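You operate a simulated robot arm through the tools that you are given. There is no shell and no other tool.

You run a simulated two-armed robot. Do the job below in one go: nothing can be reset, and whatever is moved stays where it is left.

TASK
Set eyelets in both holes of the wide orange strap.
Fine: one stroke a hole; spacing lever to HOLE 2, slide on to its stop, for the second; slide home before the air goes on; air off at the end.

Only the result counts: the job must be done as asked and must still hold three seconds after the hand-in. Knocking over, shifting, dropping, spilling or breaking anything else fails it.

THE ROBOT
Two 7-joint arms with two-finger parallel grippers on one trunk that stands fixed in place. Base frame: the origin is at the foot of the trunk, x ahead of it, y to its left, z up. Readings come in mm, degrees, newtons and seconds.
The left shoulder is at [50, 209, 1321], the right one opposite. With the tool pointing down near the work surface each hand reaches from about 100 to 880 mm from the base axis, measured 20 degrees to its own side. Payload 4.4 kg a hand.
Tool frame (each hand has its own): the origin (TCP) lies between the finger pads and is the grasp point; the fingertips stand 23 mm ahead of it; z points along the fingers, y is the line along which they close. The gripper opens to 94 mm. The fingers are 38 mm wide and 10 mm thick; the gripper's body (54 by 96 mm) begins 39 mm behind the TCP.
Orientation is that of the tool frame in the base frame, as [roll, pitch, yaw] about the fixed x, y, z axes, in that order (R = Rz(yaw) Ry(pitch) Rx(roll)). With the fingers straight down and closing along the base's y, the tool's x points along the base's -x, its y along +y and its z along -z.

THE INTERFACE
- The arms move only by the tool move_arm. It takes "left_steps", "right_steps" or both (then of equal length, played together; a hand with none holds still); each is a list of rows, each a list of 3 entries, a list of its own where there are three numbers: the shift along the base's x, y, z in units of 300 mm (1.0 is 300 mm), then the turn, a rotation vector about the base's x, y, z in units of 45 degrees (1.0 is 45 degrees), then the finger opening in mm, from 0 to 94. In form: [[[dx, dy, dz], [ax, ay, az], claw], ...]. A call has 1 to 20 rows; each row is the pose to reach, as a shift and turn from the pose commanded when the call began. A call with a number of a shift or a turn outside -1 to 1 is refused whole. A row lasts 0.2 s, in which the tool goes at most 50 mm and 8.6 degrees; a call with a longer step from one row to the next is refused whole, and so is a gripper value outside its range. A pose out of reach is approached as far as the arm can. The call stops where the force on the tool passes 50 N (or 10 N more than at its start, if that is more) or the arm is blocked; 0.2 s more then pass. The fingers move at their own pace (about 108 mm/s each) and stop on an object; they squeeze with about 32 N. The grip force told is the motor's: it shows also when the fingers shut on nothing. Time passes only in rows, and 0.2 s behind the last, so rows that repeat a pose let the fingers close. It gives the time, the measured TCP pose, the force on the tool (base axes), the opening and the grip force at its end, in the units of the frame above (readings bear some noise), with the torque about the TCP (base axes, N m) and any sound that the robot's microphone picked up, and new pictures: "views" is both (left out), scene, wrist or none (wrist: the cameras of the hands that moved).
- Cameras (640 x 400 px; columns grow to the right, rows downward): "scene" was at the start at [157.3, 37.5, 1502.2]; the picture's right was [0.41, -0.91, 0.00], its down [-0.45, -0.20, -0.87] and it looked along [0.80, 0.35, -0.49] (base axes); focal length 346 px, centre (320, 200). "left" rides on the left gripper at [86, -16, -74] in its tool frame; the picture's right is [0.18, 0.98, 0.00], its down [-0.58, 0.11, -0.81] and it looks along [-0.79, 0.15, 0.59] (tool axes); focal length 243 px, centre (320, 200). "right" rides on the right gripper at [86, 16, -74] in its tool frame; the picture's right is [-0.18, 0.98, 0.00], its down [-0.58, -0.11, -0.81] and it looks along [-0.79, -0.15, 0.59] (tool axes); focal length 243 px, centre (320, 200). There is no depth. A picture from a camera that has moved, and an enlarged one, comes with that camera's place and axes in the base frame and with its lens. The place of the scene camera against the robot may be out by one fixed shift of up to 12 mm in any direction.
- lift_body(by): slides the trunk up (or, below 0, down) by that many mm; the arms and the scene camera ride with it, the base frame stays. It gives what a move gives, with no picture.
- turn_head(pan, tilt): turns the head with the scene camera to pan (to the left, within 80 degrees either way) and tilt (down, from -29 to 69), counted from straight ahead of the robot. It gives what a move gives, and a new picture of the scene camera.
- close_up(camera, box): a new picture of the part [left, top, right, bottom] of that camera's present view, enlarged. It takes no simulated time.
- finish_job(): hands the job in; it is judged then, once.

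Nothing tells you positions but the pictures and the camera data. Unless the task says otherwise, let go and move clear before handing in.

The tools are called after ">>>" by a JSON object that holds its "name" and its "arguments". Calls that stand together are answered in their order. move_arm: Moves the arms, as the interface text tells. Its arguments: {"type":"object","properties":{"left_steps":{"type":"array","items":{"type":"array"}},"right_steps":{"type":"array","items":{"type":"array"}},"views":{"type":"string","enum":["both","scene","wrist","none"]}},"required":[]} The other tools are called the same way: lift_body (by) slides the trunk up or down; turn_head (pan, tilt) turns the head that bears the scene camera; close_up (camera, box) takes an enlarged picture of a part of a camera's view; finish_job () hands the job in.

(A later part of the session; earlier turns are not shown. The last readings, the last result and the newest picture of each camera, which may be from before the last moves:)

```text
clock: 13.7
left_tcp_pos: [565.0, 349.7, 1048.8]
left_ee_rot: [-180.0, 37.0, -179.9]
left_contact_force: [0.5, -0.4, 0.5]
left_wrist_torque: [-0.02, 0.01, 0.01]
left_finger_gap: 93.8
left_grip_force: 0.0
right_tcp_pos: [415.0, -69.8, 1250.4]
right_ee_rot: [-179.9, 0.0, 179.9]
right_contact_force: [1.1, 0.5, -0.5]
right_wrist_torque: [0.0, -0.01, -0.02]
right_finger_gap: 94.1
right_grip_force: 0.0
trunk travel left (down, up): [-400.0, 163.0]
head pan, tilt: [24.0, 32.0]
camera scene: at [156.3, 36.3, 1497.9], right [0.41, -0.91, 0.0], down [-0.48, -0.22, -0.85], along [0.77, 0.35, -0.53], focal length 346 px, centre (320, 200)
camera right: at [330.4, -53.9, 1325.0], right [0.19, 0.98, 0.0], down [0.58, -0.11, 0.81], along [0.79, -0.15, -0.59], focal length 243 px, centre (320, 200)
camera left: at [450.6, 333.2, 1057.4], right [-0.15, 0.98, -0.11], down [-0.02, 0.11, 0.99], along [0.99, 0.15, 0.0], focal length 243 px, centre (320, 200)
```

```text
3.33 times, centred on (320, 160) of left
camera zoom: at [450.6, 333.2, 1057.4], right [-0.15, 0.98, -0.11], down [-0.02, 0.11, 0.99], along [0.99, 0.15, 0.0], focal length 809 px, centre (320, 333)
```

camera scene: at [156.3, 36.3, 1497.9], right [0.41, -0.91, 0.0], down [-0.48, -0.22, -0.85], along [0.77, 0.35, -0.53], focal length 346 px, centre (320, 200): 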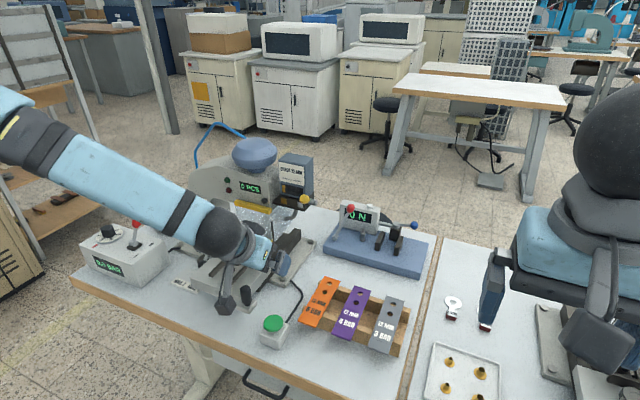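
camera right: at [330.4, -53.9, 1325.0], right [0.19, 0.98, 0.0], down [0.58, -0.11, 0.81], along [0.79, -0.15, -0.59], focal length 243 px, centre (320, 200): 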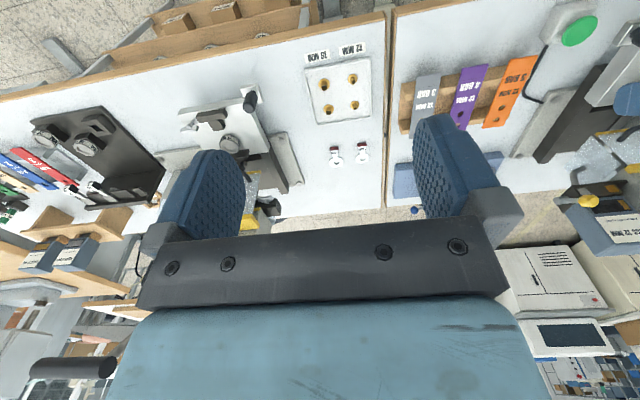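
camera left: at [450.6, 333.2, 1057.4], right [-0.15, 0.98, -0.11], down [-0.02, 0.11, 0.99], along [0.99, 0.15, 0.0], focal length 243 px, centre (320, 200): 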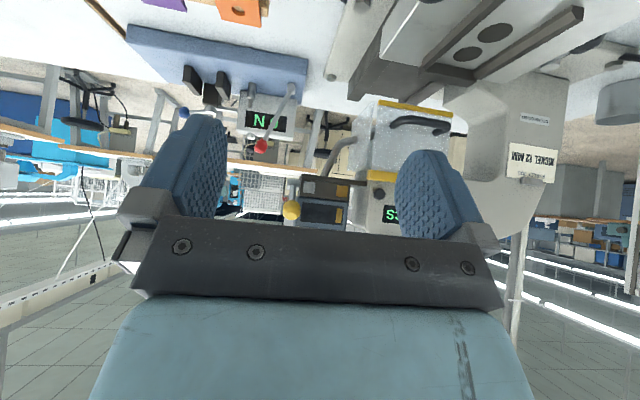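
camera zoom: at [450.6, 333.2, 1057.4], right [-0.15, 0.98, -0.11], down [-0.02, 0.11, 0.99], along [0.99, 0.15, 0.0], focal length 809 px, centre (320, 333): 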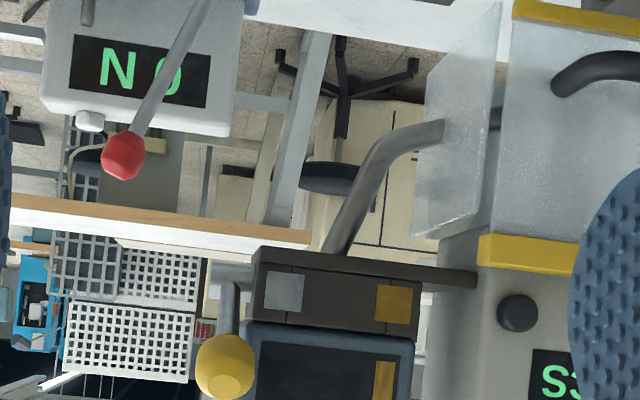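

>>> {"name": "close_up", "arguments": {"camera": "left", "box": [270, 165, 370, 230]}}

>>> {"name": "close_up", "arguments": {"camera": "scene", "box": [270, 145, 320, 215]}}

>>> {"name": "close_up", "arguments": {"camera": "right", "box": [10, 200, 110, 280]}}

>>> {"name": "close_up", "arguments": {"camera": "right", "box": [540, 160, 640, 240]}}

```text
6.15 times, centred on (320, 198) of left
camera zoom: at [450.6, 333.2, 1057.4], right [-0.15, 0.98, -0.11], down [-0.02, 0.11, 0.99], along [0.99, 0.15, 0.0], focal length 1493 px, centre (320, 215)
```

zoom: 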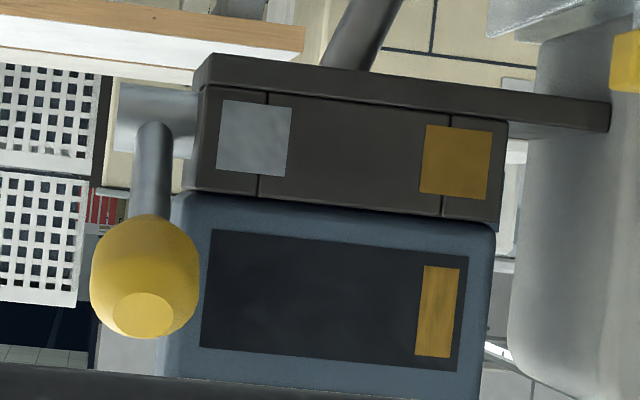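

```text
5.71 times, centred on (295, 180) of scene
camera zoom: at [156.3, 36.3, 1497.9], right [0.41, -0.91, 0.0], down [-0.48, -0.22, -0.85], along [0.77, 0.35, -0.53], focal length 1974 px, centre (463, 314)
```

zoom: 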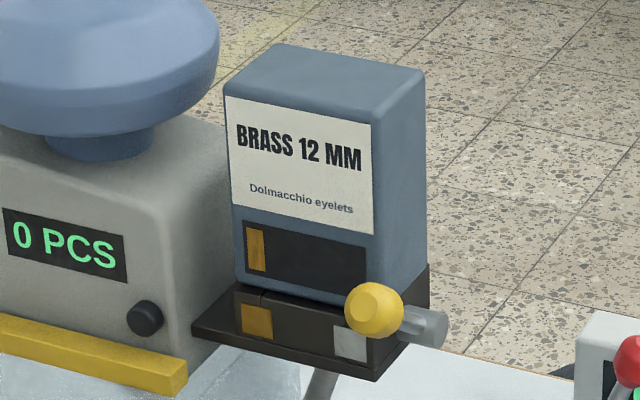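

```text
5.00 times, centred on (60, 240) of right
camera zoom: at [330.4, -53.9, 1325.0], right [0.19, 0.98, 0.0], down [0.58, -0.11, 0.81], along [0.79, -0.15, -0.59], focal length 1213 px, centre (1620, 0)
```

zoom: 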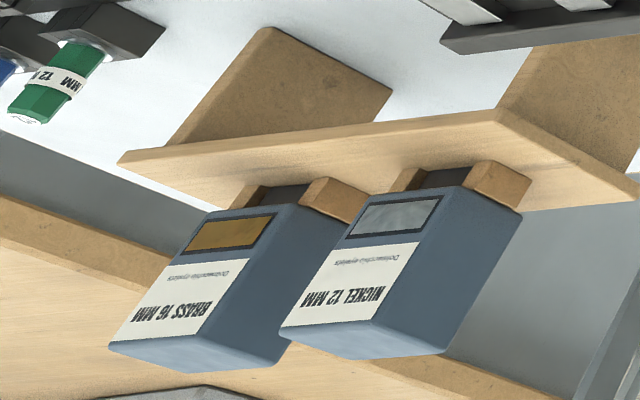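

```text
5.00 times, centred on (590, 200) of right
camera zoom: at [330.4, -53.9, 1325.0], right [0.19, 0.98, 0.0], down [0.58, -0.11, 0.81], along [0.79, -0.15, -0.59], focal length 1213 px, centre (-1030, 200)
```

zoom: 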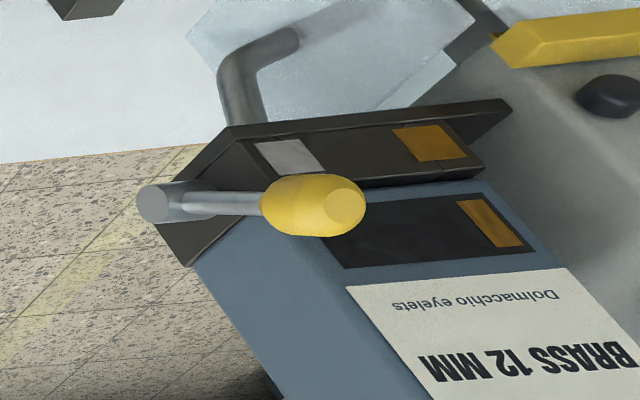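

The spare magazines read NICKEL 12 MM and BRASS 16 MM. I'll turn the head there to fix their position and see whether they can be reached.

>>> {"name": "turn_head", "arguments": {"pan": -45, "tilt": 30}}

>>> {"name": "close_up", "arguments": {"camera": "scene", "box": [240, 100, 440, 240]}}

```text
clock: 15.1
left_tcp_pos: [563.2, 351.0, 1049.3]
left_ee_rot: [180.0, 36.8, -179.9]
left_contact_force: [-0.2, -0.4, 0.8]
left_wrist_torque: [-0.03, 0.0, 0.0]
left_finger_gap: 94.0
left_grip_force: 0.1
right_tcp_pos: [416.8, -69.1, 1250.7]
right_ee_rot: [-179.9, 0.0, -180.0]
right_contact_force: [1.0, -0.7, 0.8]
right_wrist_torque: [0.0, 0.0, 0.01]
right_finger_gap: 93.9
right_grip_force: 0.2
trunk travel left (down, up): [-400.0, 163.0]
head pan, tilt: [-45.0, 30.0]
camera scene: at [138.4, -63.3, 1500.9], right [-0.71, -0.71, 0.0], down [-0.35, 0.35, -0.87], along [0.61, -0.61, -0.5], focal length 346 px, centre (320, 200)
```

scene: 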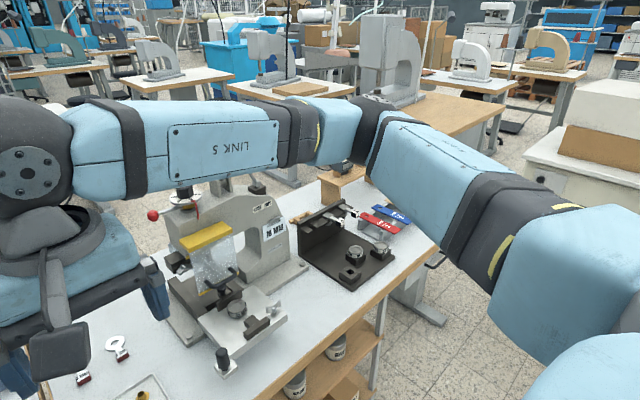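

```text
2.86 times, centred on (340, 170) of scene
camera zoom: at [138.4, -63.3, 1500.9], right [-0.71, -0.71, 0.0], down [-0.35, 0.35, -0.87], along [0.61, -0.61, -0.5], focal length 987 px, centre (263, 286)
```

zoom: 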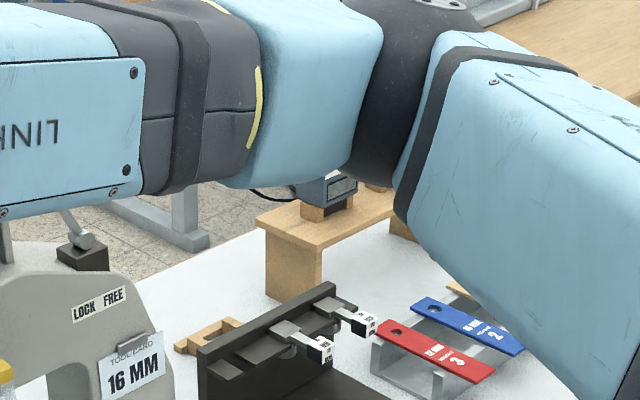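

The spare magazines lie about 1.1 m from the right shoulder, beyond reach, so the mounted 12 mm magazine is what there is to work with. Now I'll survey the work area: both hands tilted to look down on the slide and the straps.

>>> {"name": "move_arm", "arguments": {"left_steps": [[[-0.036, 0.03, 0.05], [0, 0.14, 0], 94], [[-0.071, 0.06, 0.1], [0, 0.28, 0], 94], [[-0.107, 0.09, 0.15], [0, 0.42, 0], 94], [[-0.142, 0.12, 0.2], [0, 0.56, 0], 94], [[-0.178, 0.15, 0.25], [0, 0.7, 0], 94], [[-0.213, 0.18, 0.303], [0, 0.82, 0], 94], [[-0.213, 0.18, 0.303], [0, 0.95, 0], 94]], "right_steps": [[[0.036, 0.114, -0.052], [0, 0.1, 0], 94], [[0.071, 0.228, -0.105], [0, 0.2, 0], 94], [[0.107, 0.342, -0.157], [0, 0.3, 0], 94], [[0.143, 0.455, -0.21], [0, 0.4, 0], 94], [[0.178, 0.569, -0.262], [0, 0.5, 0], 94], [[0.214, 0.683, -0.315], [0, 0.6, 0], 94], [[0.25, 0.797, -0.367], [0, 0.667, 0], 94]], "views": "none"}}

>>> {"name": "move_arm", "arguments": {"left_steps": [[[0, 0, 0], [0, 0.14, 0], 94], [[0, 0, 0], [0, 0.28, 0], 94], [[0, 0, 0], [0, 0.42, 0], 94], [[0, 0, 0], [0, 0.537, 0], 94], [[0, 0, 0], [0, 0.537, 0], 94]], "right_steps": [[[0, 0, 0], [0, 0, 0], 94], [[0, 0, 0], [0, 0, 0], 94], [[0, 0, 0], [0, 0, 0], 94], [[0, 0, 0], [0, 0, 0], 94], [[0, 0, 0], [0, 0, 0], 94]], "views": "wrist"}}

>>> {"name": "turn_head", "arguments": {"pan": 30, "tilt": 45}}

```text
clock: 16.7
left_tcp_pos: [501.4, 408.2, 1138.6]
left_ee_rot: [-179.9, -6.0, -180.0]
left_contact_force: [0.1, -0.5, 0.6]
left_wrist_torque: [-0.03, 0.02, 0.0]
left_finger_gap: 94.2
left_grip_force: 0.1
right_tcp_pos: [492.8, 170.8, 1141.7]
right_ee_rot: [-179.9, -30.1, 180.0]
right_contact_force: [0.5, -0.2, -0.3]
right_wrist_torque: [0.0, 0.0, 0.01]
right_finger_gap: 94.0
right_grip_force: 0.1
trunk travel left (down, up): [-400.0, 163.0]
head pan, tilt: [-45.0, 30.0]
```

```text
clock: 17.9
left_tcp_pos: [501.5, 406.1, 1140.7]
left_ee_rot: [-180.0, -30.1, -179.9]
left_contact_force: [0.7, -0.1, -0.1]
left_wrist_torque: [-0.02, 0.0, 0.0]
left_finger_gap: 94.1
left_grip_force: 0.0
right_tcp_pos: [491.2, 169.5, 1142.0]
right_ee_rot: [-180.0, -30.1, -180.0]
right_contact_force: [-1.1, 0.4, 0.0]
right_wrist_torque: [-0.02, 0.01, -0.02]
right_finger_gap: 94.0
right_grip_force: 0.1
trunk travel left (down, up): [-400.0, 163.0]
head pan, tilt: [-45.0, 30.0]
camera right: at [454.8, 185.5, 1249.1], right [0.16, 0.98, -0.09], down [0.91, -0.11, 0.41], along [0.39, -0.15, -0.91], focal length 243 px, centre (320, 200)
camera left: at [463.0, 389.5, 1248.9], right [-0.16, 0.98, 0.09], down [0.91, 0.11, 0.41], along [0.39, 0.15, -0.91], focal length 243 px, centre (320, 200)
```

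right: 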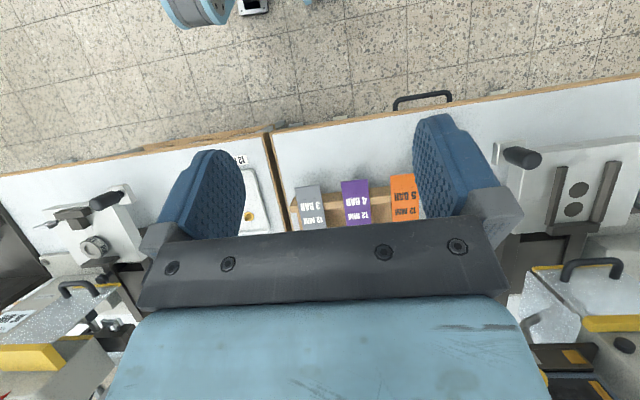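
left: 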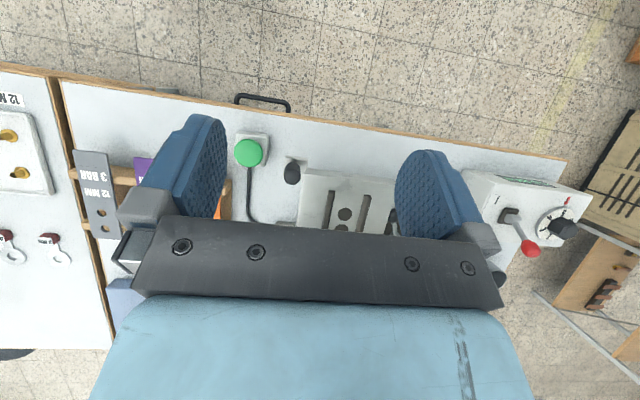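

```text
clock: 19.4
left_tcp_pos: [501.8, 406.2, 1140.3]
left_ee_rot: [-180.0, -30.0, -179.9]
left_contact_force: [0.2, -0.2, -0.4]
left_wrist_torque: [0.02, -0.02, 0.01]
left_finger_gap: 94.0
left_grip_force: 0.1
right_tcp_pos: [491.0, 169.4, 1141.2]
right_ee_rot: [-179.9, -30.0, 179.9]
right_contact_force: [0.1, -0.3, -0.4]
right_wrist_torque: [0.01, -0.02, -0.01]
right_finger_gap: 94.0
right_grip_force: 0.0
trunk travel left (down, up): [-400.0, 163.0]
head pan, tilt: [30.0, 45.0]
camera scene: at [144.8, 41.2, 1478.3], right [0.5, -0.87, 0.0], down [-0.61, -0.35, -0.71], along [0.61, 0.35, -0.71], focal length 346 px, centre (320, 200)
```

scene: 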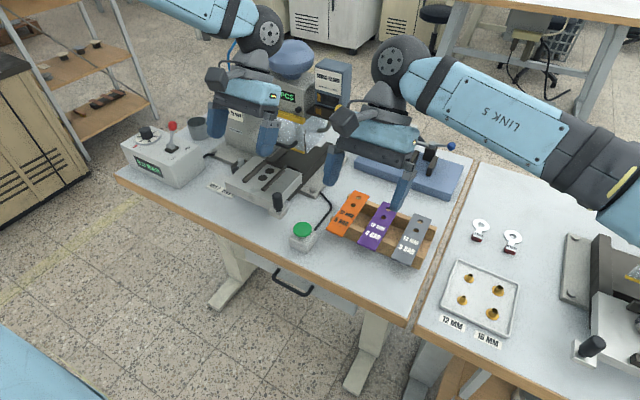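

From here I can see the slide, button and air box. I'll take sharp close-ups to measure points, then shift the hands for a second set.

>>> {"name": "close_up", "arguments": {"camera": "left", "box": [225, 115, 400, 225]}}

>>> {"name": "close_up", "arguments": {"camera": "left", "box": [460, 150, 600, 260]}}

>>> {"name": "move_arm", "arguments": {"left_steps": [[[0.1, 0.1, 0], [0, 0, 0], 94], [[0.2, 0.2, 0], [0, 0, 0], 94], [[0.25, 0.27, 0], [0, 0, 0], 94], [[0.25, 0.27, 0], [0, 0, 0], 94]], "right_steps": [[[0.1, 0.05, 0], [0, 0, 0], 94], [[0.2, 0.1, 0], [0, 0, 0], 94], [[0.25, 0.15, 0], [0, 0, 0], 94], [[0.25, 0.15, 0], [0, 0, 0], 94]], "views": "wrist"}}

>>> {"name": "close_up", "arguments": {"camera": "left", "box": [190, 60, 400, 225]}}

>>> {"name": "close_up", "arguments": {"camera": "right", "box": [200, 80, 440, 225]}}

```text
3.64 times, centred on (312, 170) of left
camera zoom: at [463.4, 389.6, 1248.6], right [-0.16, 0.98, 0.09], down [0.91, 0.11, 0.41], along [0.39, 0.15, -0.91], focal length 882 px, centre (347, 309)
```

zoom: 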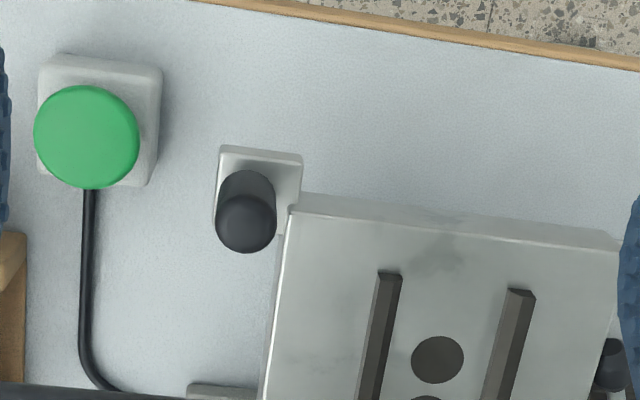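

```text
3.64 times, centred on (530, 205) of left
camera zoom: at [463.4, 389.6, 1248.6], right [-0.16, 0.98, 0.09], down [0.91, 0.11, 0.41], along [0.39, 0.15, -0.91], focal length 882 px, centre (-444, 182)
```

zoom: 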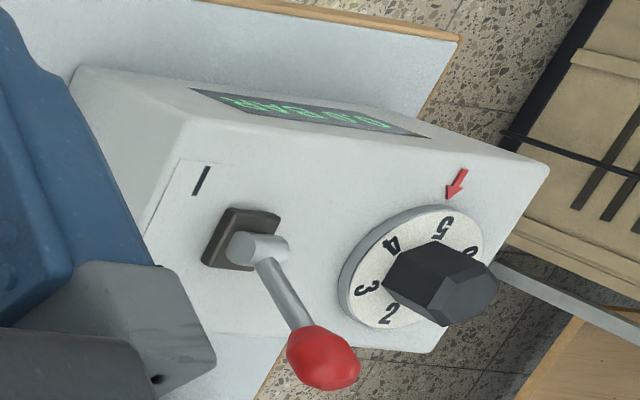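

```text
clock: 20.4
left_tcp_pos: [574.4, 487.2, 1140.3]
left_ee_rot: [179.9, -29.9, -180.0]
left_contact_force: [-0.7, 0.4, 0.5]
left_wrist_torque: [0.02, -0.04, 0.02]
left_finger_gap: 93.9
left_grip_force: 0.1
right_tcp_pos: [568.2, 214.0, 1140.7]
right_ee_rot: [-180.0, -30.0, 180.0]
right_contact_force: [0.0, -0.3, 0.9]
right_wrist_torque: [0.02, -0.01, 0.0]
right_finger_gap: 94.1
right_grip_force: 0.1
trunk travel left (down, up): [-400.0, 163.0]
head pan, tilt: [30.0, 45.0]
camera right: at [531.1, 230.1, 1248.8], right [0.16, 0.98, -0.09], down [0.91, -0.11, 0.41], along [0.39, -0.15, -0.91], focal length 243 px, centre (320, 200)
camera left: at [538.1, 470.5, 1248.5], right [-0.16, 0.98, 0.09], down [0.91, 0.11, 0.41], along [0.39, 0.15, -0.91], focal length 243 px, centre (320, 200)
```

right: 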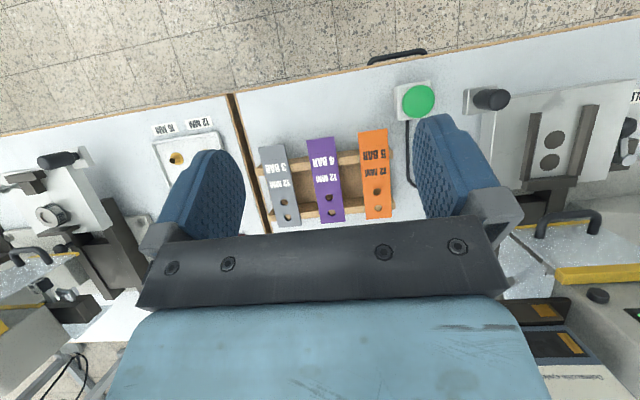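
left: 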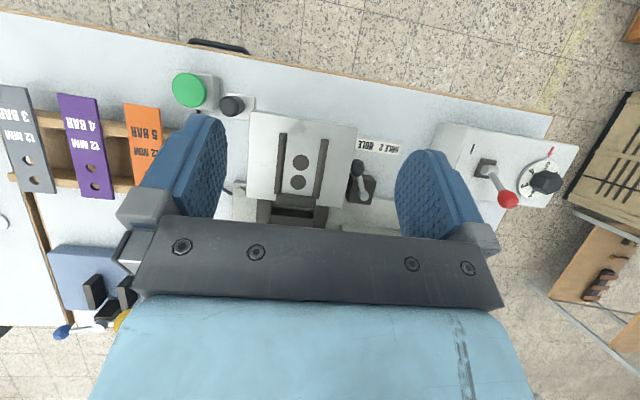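

```text
2.42 times, centred on (295, 142) of left
camera zoom: at [538.1, 470.5, 1248.5], right [-0.16, 0.98, 0.09], down [0.91, 0.11, 0.41], along [0.39, 0.15, -0.91], focal length 588 px, centre (381, 339)
```

zoom: 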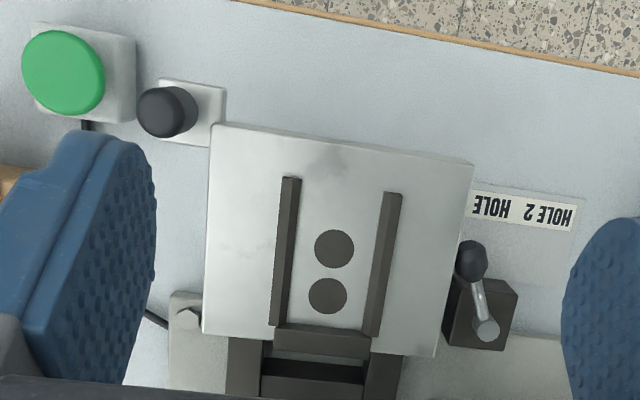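

```text
2.67 times, centred on (320, 152) of right
camera zoom: at [531.1, 230.1, 1248.8], right [0.16, 0.98, -0.09], down [0.91, -0.11, 0.41], along [0.39, -0.15, -0.91], focal length 647 px, centre (320, 327)
```

zoom: 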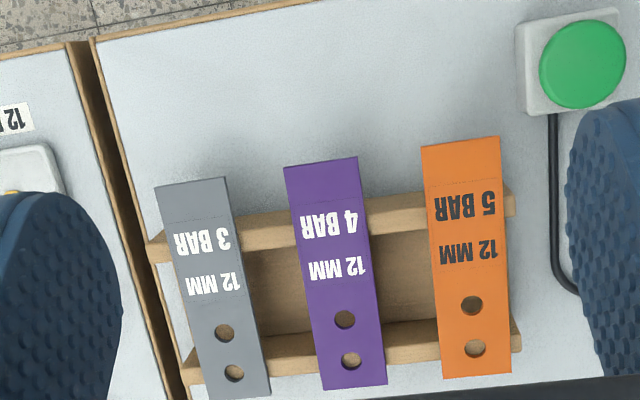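

The pictures give good measurements: slide knob about [567, 398, 937], slide nest centred on y≈489 with top z≈907.5, button top [560, 330, 874]. I'll get a closer second view of the orange strap with the right hand.

>>> {"name": "move_arm", "arguments": {"left_steps": [[[0, 0.1, 0], [0, 0, 0], 94], [[0, 0.2, 0], [0, 0, 0], 94], [[0, 0.3, 0], [0, 0, 0], 94], [[0, 0.3, 0], [0, 0, 0], 94]], "right_steps": [[[0, 0.08, -0.08], [0, 0, 0], 94], [[0, 0.16, -0.16], [0, 0, 0], 94], [[0, 0.25, -0.23], [0, 0, 0], 94], [[0, 0.25, -0.23], [0, 0, 0], 94]], "views": "wrist"}}

>>> {"name": "close_up", "arguments": {"camera": "right", "box": [235, 60, 435, 225]}}

>>> {"name": "close_up", "arguments": {"camera": "left", "box": [215, 60, 415, 225]}}

>>> {"name": "close_up", "arguments": {"camera": "left", "box": [380, 60, 520, 160]}}

>>> {"name": "close_up", "arguments": {"camera": "scene", "box": [320, 175, 440, 275]}}

```text
clock: 21.4
left_tcp_pos: [575.5, 576.5, 1139.1]
left_ee_rot: [179.9, -30.0, -179.9]
left_contact_force: [0.2, -0.7, 0.0]
left_wrist_torque: [0.0, 0.02, -0.01]
left_finger_gap: 93.9
left_grip_force: 0.1
right_tcp_pos: [568.2, 231.5, 1124.9]
right_ee_rot: [179.9, -29.9, 180.0]
right_contact_force: [-0.5, -0.5, 0.4]
right_wrist_torque: [0.03, -0.01, -0.01]
right_finger_gap: 94.0
right_grip_force: 0.1
right hand out of reach, approached as far as the arm can: row 1, 2, 3, 4
trunk travel left (down, up): [-400.0, 163.0]
head pan, tilt: [30.0, 45.0]
camera right: at [530.8, 246.2, 1233.1], right [0.16, 0.98, -0.09], down [0.91, -0.11, 0.41], along [0.39, -0.15, -0.91], focal length 243 px, centre (320, 200)
camera left: at [537.8, 560.4, 1247.4], right [-0.16, 0.98, 0.09], down [0.91, 0.11, 0.41], along [0.39, 0.15, -0.91], focal length 243 px, centre (320, 200)
```

right: 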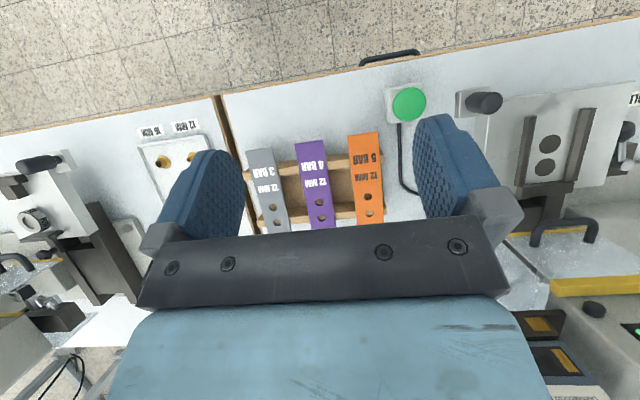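
left: 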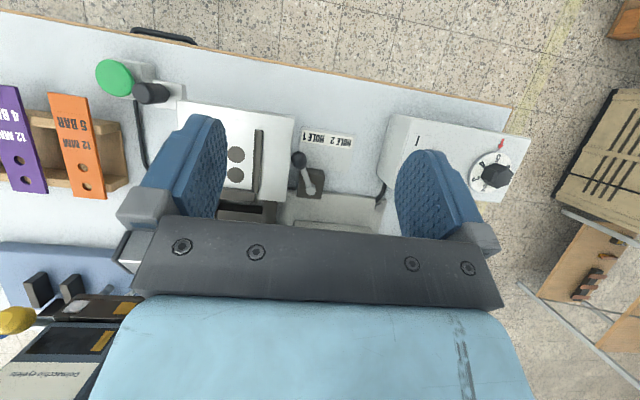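

```text
2.42 times, centred on (335, 142) of right
camera zoom: at [530.8, 246.2, 1233.1], right [0.16, 0.98, -0.09], down [0.91, -0.11, 0.41], along [0.39, -0.15, -0.91], focal length 588 px, centre (284, 339)
```

zoom: 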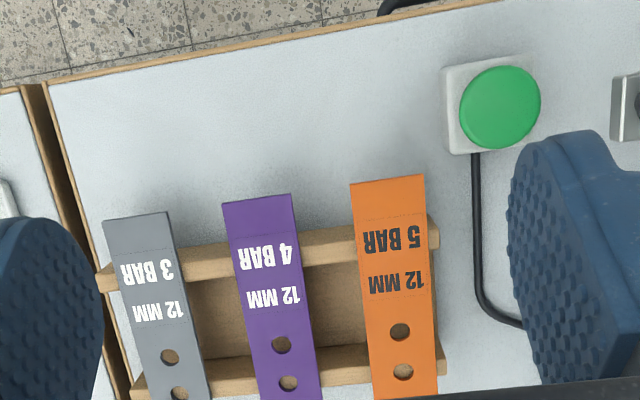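

```text
2.42 times, centred on (315, 142) of left
camera zoom: at [537.8, 560.4, 1247.4], right [-0.16, 0.98, 0.09], down [0.91, 0.11, 0.41], along [0.39, 0.15, -0.91], focal length 588 px, centre (332, 339)
```

zoom: 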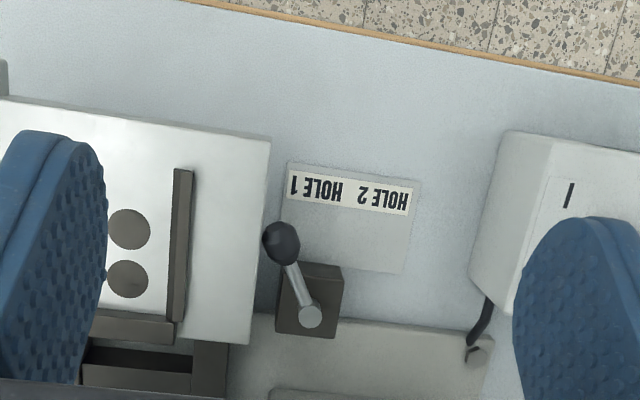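

```text
4.00 times, centred on (450, 110) of left
camera zoom: at [537.8, 560.4, 1247.4], right [-0.16, 0.98, 0.09], down [0.91, 0.11, 0.41], along [0.39, 0.15, -0.91], focal length 970 px, centre (-200, 560)
```

zoom: 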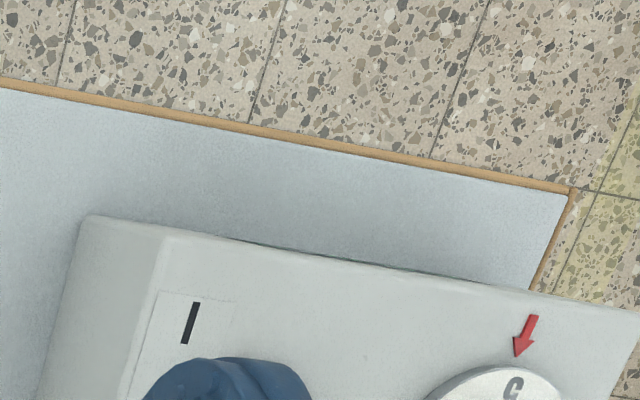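

```text
4.00 times, centred on (380, 225) of scene
camera zoom: at [145.1, 40.5, 1478.3], right [0.5, -0.87, 0.0], down [-0.61, -0.35, -0.71], along [0.61, 0.35, -0.71], focal length 1382 px, centre (80, 100)
```

zoom: 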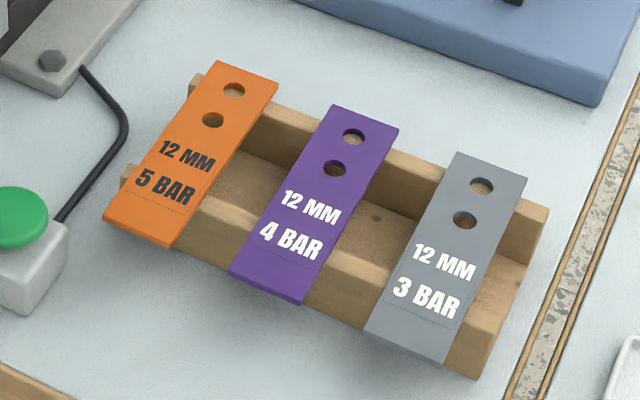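

>>> {"name": "close_up", "arguments": {"camera": "left", "box": [0, 70, 190, 205]}}

>>> {"name": "close_up", "arguments": {"camera": "left", "box": [370, 90, 550, 240]}}

```text
2.96 times, centred on (95, 138) of left
camera zoom: at [537.8, 560.4, 1247.4], right [-0.16, 0.98, 0.09], down [0.91, 0.11, 0.41], along [0.39, 0.15, -0.91], focal length 719 px, centre (987, 385)
```

zoom: 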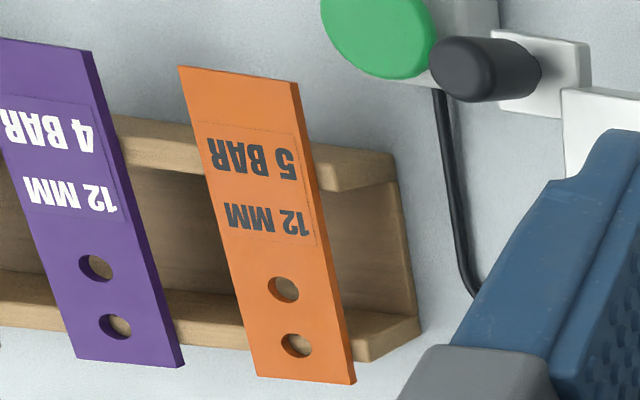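

```text
2.67 times, centred on (460, 165) of left
camera zoom: at [537.8, 560.4, 1247.4], right [-0.16, 0.98, 0.09], down [0.91, 0.11, 0.41], along [0.39, 0.15, -0.91], focal length 647 px, centre (-53, 293)
```

zoom: 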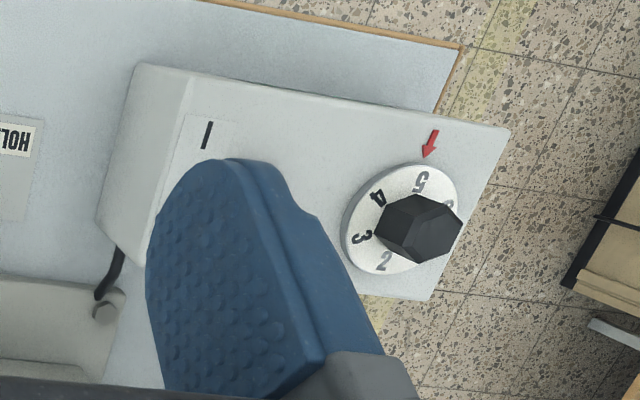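

Measured: orange strap lies flat along x, x 591–740, y 243–286, top z≈871, holes at x 691 and 721; the slide nest has its stop face near x 680 and rails 47 mm apart centred on y 489. The left hand can do everything, so I'll park the right hand and bring the left above the strap's front end.

>>> {"name": "move_arm", "arguments": {"left_steps": [[[0.01, -0.115, -0.01], [0, -0.08, 0], 94], [[0.02, -0.23, -0.03], [0, -0.17, 0], 94], [[0.03, -0.345, -0.06], [0, -0.25, 0], 94], [[0.04, -0.46, -0.1], [0, -0.33, 0], 94], [[0.05, -0.575, -0.15], [0, -0.42, 0], 94], [[0.06, -0.69, -0.2], [0, -0.5, 0], 94], [[0.075, -0.81, -0.25], [0, -0.58, 0], 94], [[0.085, -0.922, -0.297], [0, -0.667, 0], 94], [[0.085, -0.922, -0.297], [0, -0.667, 0], 94]], "right_steps": [[[-0.05, -0.1, 0.08], [0, -0.08, 0], 94], [[-0.11, -0.23, 0.16], [0, -0.17, 0], 94], [[-0.17, -0.36, 0.23], [0, -0.25, 0], 94], [[-0.24, -0.49, 0.28], [0, -0.33, 0], 94], [[-0.31, -0.62, 0.33], [0, -0.42, 0], 94], [[-0.38, -0.75, 0.37], [0, -0.5, 0], 94], [[-0.44, -0.88, 0.4], [0, -0.58, 0], 94], [[-0.493, -1.0, 0.417], [0, -0.667, 0], 94], [[-0.493, -1.0, 0.417], [0, -0.667, 0], 94]], "views": "both"}}

```text
clock: 23.4
left_tcp_pos: [602.5, 300.4, 1048.9]
left_ee_rot: [-179.9, 0.0, -180.0]
left_contact_force: [-1.1, 0.1, -0.6]
left_wrist_torque: [0.0, 0.0, -0.01]
left_finger_gap: 94.2
left_grip_force: 0.0
right_tcp_pos: [419.5, -66.7, 1252.4]
right_ee_rot: [-179.8, 0.0, -179.9]
right_contact_force: [-0.2, 0.5, -1.2]
right_wrist_torque: [-0.02, -0.01, 0.02]
right_finger_gap: 94.0
right_grip_force: 0.0
trunk travel left (down, up): [-400.0, 163.0]
head pan, tilt: [30.0, 45.0]
camera scene: at [145.1, 43.0, 1478.2], right [0.5, -0.87, 0.0], down [-0.61, -0.35, -0.71], along [0.61, 0.35, -0.71], focal length 346 px, centre (320, 200)
camera right: at [334.2, -50.3, 1325.1], right [0.18, 0.98, 0.0], down [0.58, -0.11, 0.81], along [0.79, -0.15, -0.59], focal length 243 px, centre (320, 200)
camera left: at [515.5, 284.3, 1124.3], right [-0.18, 0.98, 0.0], down [0.58, 0.11, 0.81], along [0.79, 0.15, -0.59], focal length 243 px, centre (320, 200)
```

scene: 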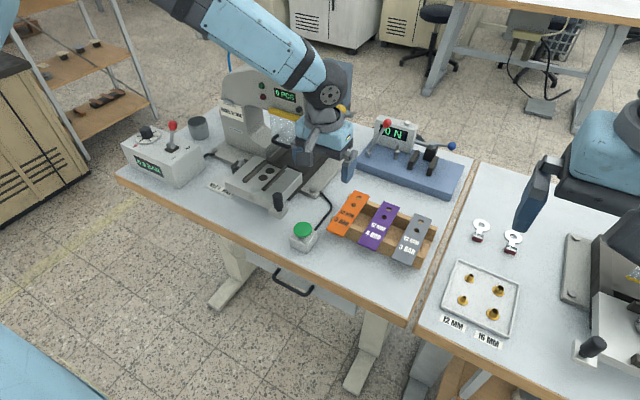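
right: 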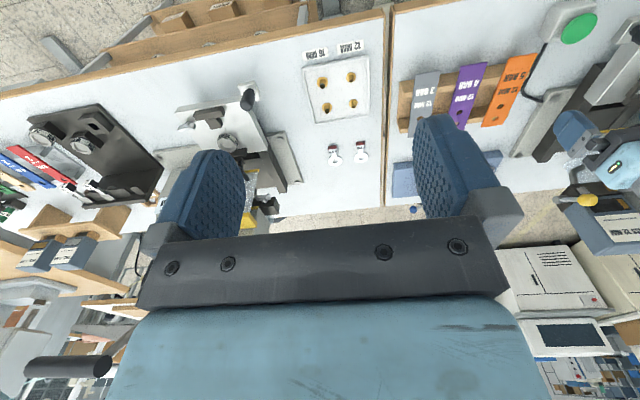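
left: 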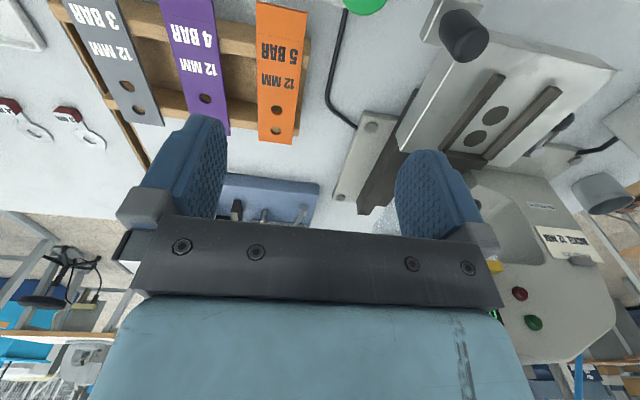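

I'll lower onto the strap's front overhang with the fingers 62 mm apart so they clear the purple strap, then close.

>>> {"name": "move_arm", "arguments": {"left_steps": [[[-0.012, -0.12, -0.08], [0, 0, 0], 62], [[-0.012, -0.12, -0.2], [0, 0, 0], 62], [[-0.012, -0.12, -0.32], [0, 0, 0], 62], [[-0.012, -0.12, -0.4], [0, 0, 0], 62], [[-0.012, -0.12, -0.4], [0, 0, 0], 62]], "views": "both"}}

>>> {"name": "close_up", "arguments": {"camera": "left", "box": [220, 0, 420, 220]}}

>>> {"name": "close_up", "arguments": {"camera": "right", "box": [380, 20, 560, 160]}}

```text
clock: 24.6
left_tcp_pos: [563.0, 303.5, 989.8]
left_ee_rot: [-180.0, 0.0, -179.9]
left_contact_force: [0.0, -1.6, 0.5]
left_wrist_torque: [0.01, 0.01, 0.0]
left_finger_gap: 62.0
left_grip_force: 0.0
left hand out of reach, approached as far as the arm can: row 1, 2, 3, 4, 5
right_tcp_pos: [418.5, -68.2, 1250.6]
right_ee_rot: [-180.0, 0.0, -180.0]
right_contact_force: [-0.2, 0.1, 1.0]
right_wrist_torque: [0.02, -0.01, -0.03]
right_finger_gap: 94.1
right_grip_force: 0.1
trunk travel left (down, up): [-400.0, 163.0]
head pan, tilt: [30.0, 45.0]
camera scene: at [144.8, 41.0, 1478.3], right [0.5, -0.87, 0.0], down [-0.61, -0.35, -0.71], along [0.61, 0.35, -0.71], focal length 346 px, centre (320, 200)
camera left: at [475.8, 286.8, 1065.2], right [-0.18, 0.98, 0.0], down [0.58, 0.11, 0.81], along [0.79, 0.15, -0.59], focal length 243 px, centre (320, 200)
```

scene: 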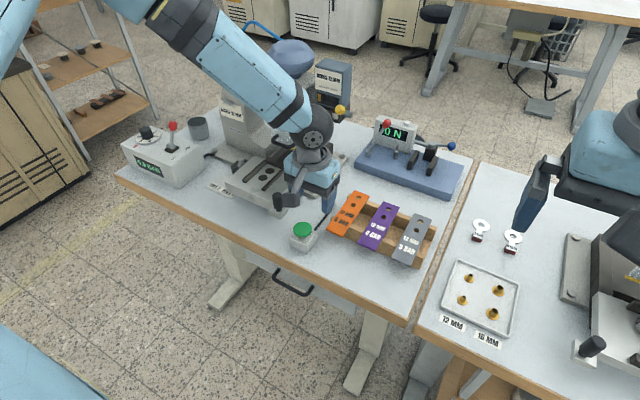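
left: 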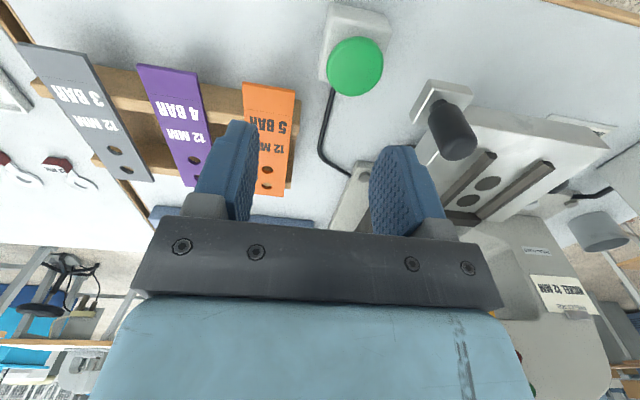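

```text
1.82 times, centred on (320, 110) of left
camera zoom: at [475.8, 286.8, 1065.2], right [-0.18, 0.98, 0.0], down [0.58, 0.11, 0.81], along [0.79, 0.15, -0.59], focal length 441 px, centre (320, 364)
```

zoom: 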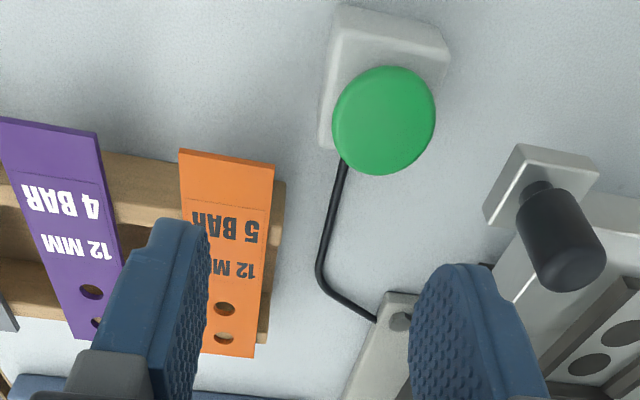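

```text
2.86 times, centred on (470, 90) of right
camera zoom: at [334.3, -51.7, 1325.1], right [0.18, 0.98, 0.0], down [0.58, -0.11, 0.81], along [0.79, -0.15, -0.59], focal length 693 px, centre (-109, 514)
```

zoom: 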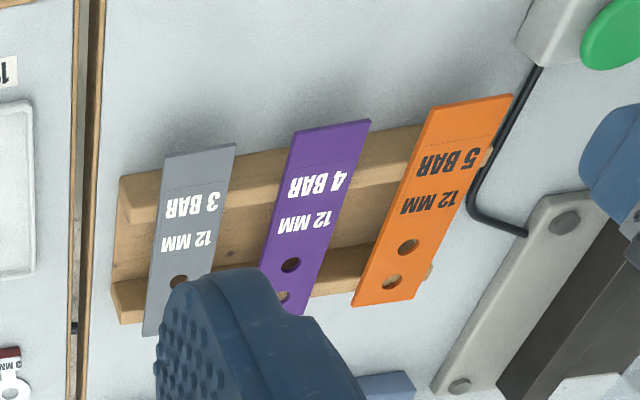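

The arm's present posture stops short of the strap. I'll raise the hand, lower the trunk so the shoulder sits better for this work height, and retry.

>>> {"name": "move_arm", "arguments": {"left_steps": [[[0, 0.03, 0.13], [0, 0, 0], 62], [[0, 0.06, 0.27], [0, 0, 0], 62], [[0, 0.1, 0.42], [0, 0, 0], 62], [[0, 0.1, 0.56], [0, 0, 0], 62], [[0, 0.1, 0.7], [0, 0, 0], 62], [[0, 0.1, 0.7], [0, 0, 0], 62]], "views": "none"}}

>>> {"name": "lift_body", "arguments": {"by": -150}}

```text
clock: 26.0
left_tcp_pos: [561.8, 333.8, 1199.3]
left_ee_rot: [-180.0, -0.1, 180.0]
left_contact_force: [-0.4, 0.5, -0.9]
left_wrist_torque: [0.0, 0.02, 0.02]
left_finger_gap: 62.0
left_grip_force: 0.2
right_tcp_pos: [420.3, -66.9, 1251.0]
right_ee_rot: [180.0, 0.0, -179.9]
right_contact_force: [-0.5, -0.3, 0.4]
right_wrist_torque: [0.01, 0.02, 0.0]
right_finger_gap: 94.0
right_grip_force: 0.0
trunk travel left (down, up): [-400.0, 163.0]
head pan, tilt: [30.0, 45.0]
```

```text
clock: 27.8
left_tcp_pos: [560.8, 333.1, 1050.6]
left_ee_rot: [180.0, 0.0, -179.9]
left_contact_force: [0.5, 0.0, 0.1]
left_wrist_torque: [0.0, -0.01, -0.04]
left_finger_gap: 62.1
left_grip_force: 0.1
right_tcp_pos: [419.4, -68.2, 1101.8]
right_ee_rot: [180.0, 0.0, 180.0]
right_contact_force: [0.9, -0.5, -0.8]
right_wrist_torque: [-0.02, 0.01, -0.03]
right_finger_gap: 93.9
right_grip_force: 0.1
trunk travel left (down, up): [-250.0, 313.0]
head pan, tilt: [30.0, 45.0]
```

>>> {"name": "move_arm", "arguments": {"left_steps": [[[0.04, -0.08, 0], [0, 0, 0], 62], [[0.08, -0.16, 0], [0, 0, 0], 62], [[0.127, -0.228, 0], [0, 0, 0], 62], [[0.127, -0.228, -0.1], [0, 0, 0], 62], [[0.127, -0.228, -0.2], [0, 0, 0], 62], [[0.127, -0.228, -0.3], [0, 0, 0], 62], [[0.127, -0.228, -0.3], [0, 0, 0], 62]], "views": "both"}}

>>> {"name": "close_up", "arguments": {"camera": "left", "box": [220, 0, 420, 220]}}

>>> {"name": "close_up", "arguments": {"camera": "right", "box": [380, 0, 640, 160]}}

```text
clock: 29.4
left_tcp_pos: [599.0, 263.6, 959.9]
left_ee_rot: [180.0, 0.1, -179.9]
left_contact_force: [-0.2, -0.5, -0.2]
left_wrist_torque: [0.01, 0.04, 0.02]
left_finger_gap: 62.3
left_grip_force: 0.0
right_tcp_pos: [418.4, -66.5, 1101.6]
right_ee_rot: [179.9, -0.1, -179.9]
right_contact_force: [-0.1, -1.0, -0.5]
right_wrist_torque: [-0.02, -0.02, 0.01]
right_finger_gap: 94.0
right_grip_force: 0.1
trunk travel left (down, up): [-250.0, 313.0]
head pan, tilt: [30.0, 45.0]
camera scene: at [144.3, 40.8, 1328.4], right [0.5, -0.87, 0.0], down [-0.61, -0.35, -0.71], along [0.61, 0.35, -0.71], focal length 346 px, centre (320, 200)
camera left: at [512.6, 247.4, 1034.6], right [-0.19, 0.98, 0.0], down [0.58, 0.11, 0.81], along [0.79, 0.15, -0.59], focal length 243 px, centre (320, 200)
```

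scene: 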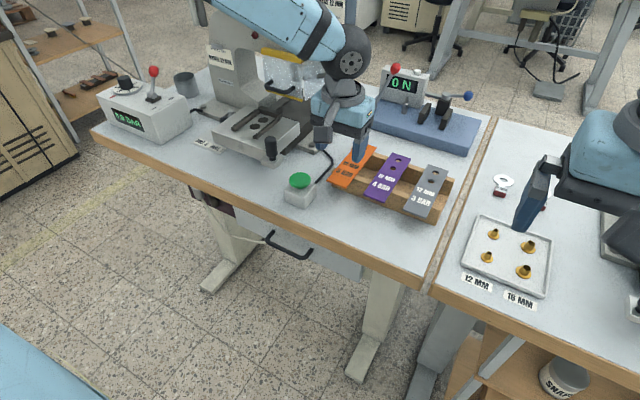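
left: 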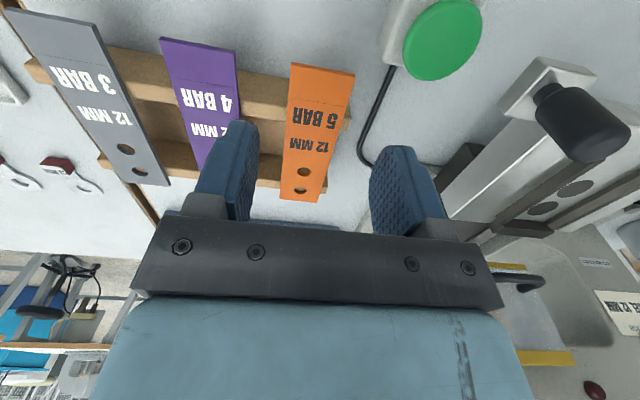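

```text
1.82 times, centred on (320, 110) of left
camera zoom: at [512.6, 247.4, 1034.6], right [-0.19, 0.98, 0.0], down [0.58, 0.11, 0.81], along [0.79, 0.15, -0.59], focal length 441 px, centre (320, 364)
```

zoom: 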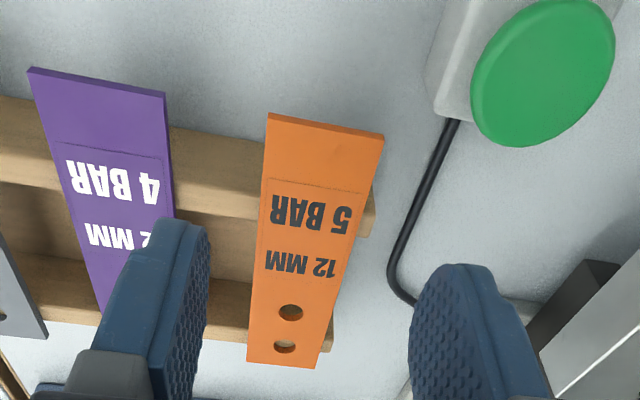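

```text
2.46 times, centred on (510, 80) of right
camera zoom: at [333.8, -51.9, 1175.3], right [0.18, 0.98, 0.0], down [0.58, -0.11, 0.81], along [0.79, -0.15, -0.59], focal length 597 px, centre (-148, 495)
```

zoom: 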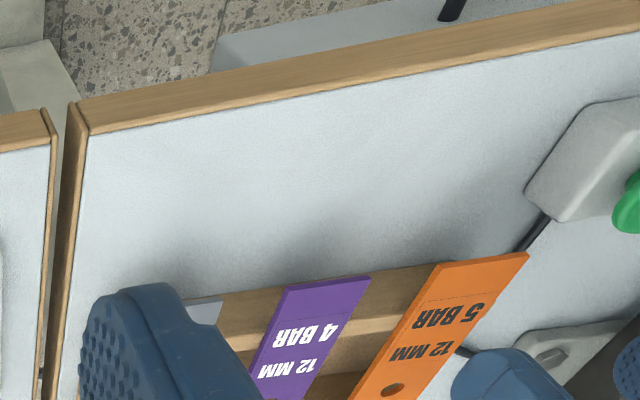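

The strap sits centred between the fingers. Lowering to grip height and closing.

>>> {"name": "move_arm", "arguments": {"left_steps": [[[-0.007, 0.003, -0.12], [0, 0, 0], 62], [[-0.007, 0.003, -0.22], [0, 0, 0], 62], [[-0.007, 0.003, -0.29], [0, 0, 0], 62], [[-0.007, 0.003, -0.29], [0, 0, 0], 62]], "views": "wrist"}}

>>> {"name": "close_up", "arguments": {"camera": "scene", "box": [290, 110, 450, 220]}}

```text
clock: 30.4
left_tcp_pos: [590.7, 273.1, 884.0]
left_ee_rot: [-179.9, 0.1, 179.9]
left_contact_force: [12.0, -5.5, 2.5]
left_wrist_torque: [-0.04, -0.18, -0.33]
left_finger_gap: 59.5
left_grip_force: 0.2
left hand out of reach, approached as far as the arm can: row 3, 4
right_tcp_pos: [419.5, -67.8, 1101.3]
right_ee_rot: [-180.0, 0.0, -180.0]
right_contact_force: [0.1, -0.2, -0.4]
right_wrist_torque: [0.02, 0.0, 0.0]
right_finger_gap: 94.2
right_grip_force: 0.0
trunk travel left (down, up): [-250.0, 313.0]
head pan, tilt: [30.0, 45.0]
camera left: at [504.4, 256.9, 957.6], right [-0.18, 0.98, 0.0], down [0.58, 0.11, 0.81], along [0.79, 0.15, -0.59], focal length 243 px, centre (320, 200)
```

left: 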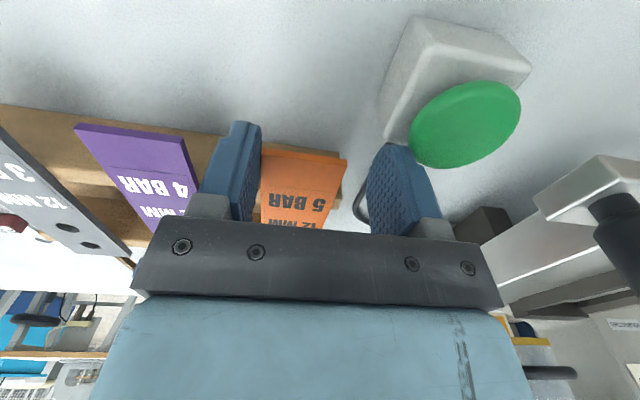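

```text
3.64 times, centred on (370, 165) of scene
camera zoom: at [145.7, 40.7, 1328.2], right [0.5, -0.87, 0.0], down [-0.61, -0.35, -0.71], along [0.61, 0.35, -0.71], focal length 1256 px, centre (138, 327)
```

zoom: 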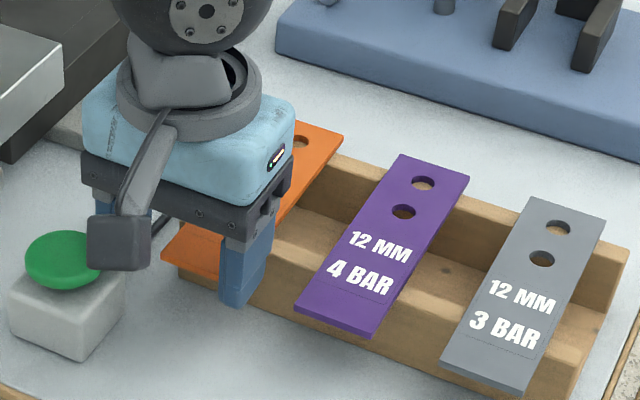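

The arm ran out of downward travel and drifted toward the button, so I stopped there. I'll lift straight up, lower the trunk more, and check that nothing shifted.

>>> {"name": "move_arm", "arguments": {"left_steps": [[[0.01, -0.01, 0.03], [0, 0, 0], 62], [[0.015, -0.015, 0.15], [0, 0, 0], 62], [[0.015, -0.015, 0.3], [0, 0, 0], 62], [[0.015, -0.015, 0.46], [0, 0, 0], 62], [[0.015, 0.03, 0.62], [0, 0, 0], 62], [[0.015, 0.03, 0.78], [0, 0, 0], 62], [[0.015, 0.03, 0.78], [0, 0, 0], 62]], "views": "both"}}

>>> {"name": "close_up", "arguments": {"camera": "left", "box": [220, 0, 480, 180]}}

>>> {"name": "close_up", "arguments": {"camera": "scene", "box": [270, 120, 450, 220]}}

```text
clock: 31.9
left_tcp_pos: [595.7, 282.3, 1119.0]
left_ee_rot: [-180.0, -0.1, -180.0]
left_contact_force: [0.0, -0.3, -0.6]
left_wrist_torque: [0.03, 0.0, -0.03]
left_finger_gap: 62.0
left_grip_force: 0.2
right_tcp_pos: [419.5, -66.7, 1100.9]
right_ee_rot: [180.0, 0.0, 180.0]
right_contact_force: [0.2, 0.3, 0.1]
right_wrist_torque: [0.0, -0.01, -0.04]
right_finger_gap: 94.2
right_grip_force: 0.0
trunk travel left (down, up): [-250.0, 313.0]
head pan, tilt: [30.0, 45.0]
camera scene: at [145.6, 42.0, 1328.1], right [0.5, -0.87, 0.0], down [-0.61, -0.35, -0.71], along [0.61, 0.35, -0.71], focal length 346 px, centre (320, 200)
camera left: at [509.3, 267.2, 1192.2], right [-0.18, 0.98, 0.0], down [0.58, 0.11, 0.81], along [0.79, 0.15, -0.59], focal length 243 px, centre (320, 200)
```

scene: 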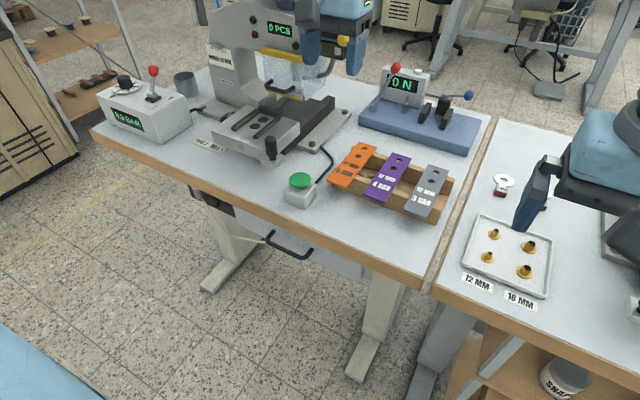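
left: 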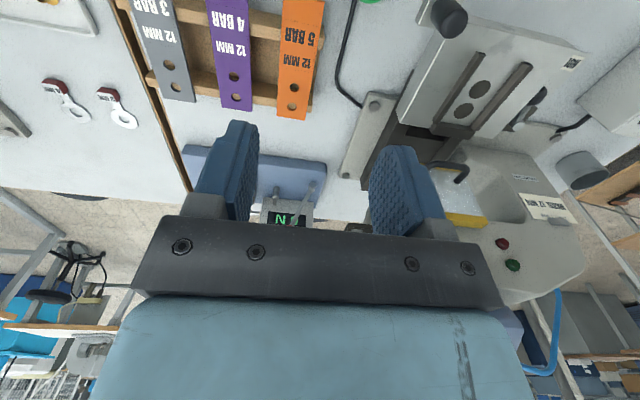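

```text
2.22 times, centred on (350, 90) of left
camera zoom: at [509.3, 267.2, 1192.2], right [-0.18, 0.98, 0.0], down [0.58, 0.11, 0.81], along [0.79, 0.15, -0.59], focal length 539 px, centre (253, 444)
```

zoom: 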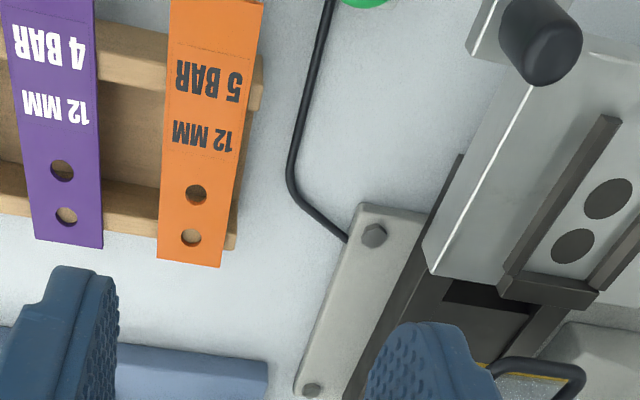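

```text
3.56 times, centred on (360, 170) of scene
camera zoom: at [145.6, 42.0, 1328.1], right [0.5, -0.87, 0.0], down [-0.61, -0.35, -0.71], along [0.61, 0.35, -0.71], focal length 1229 px, centre (178, 307)
```

zoom: 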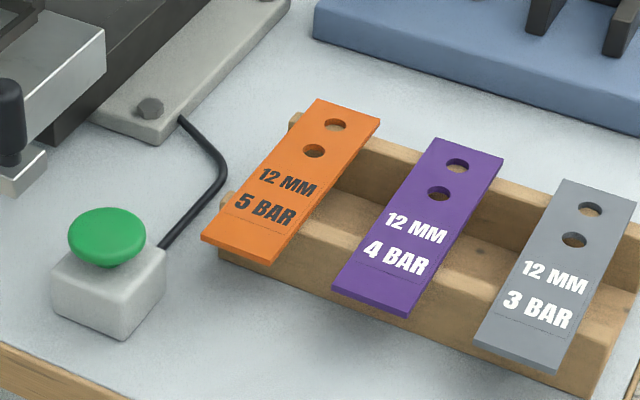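

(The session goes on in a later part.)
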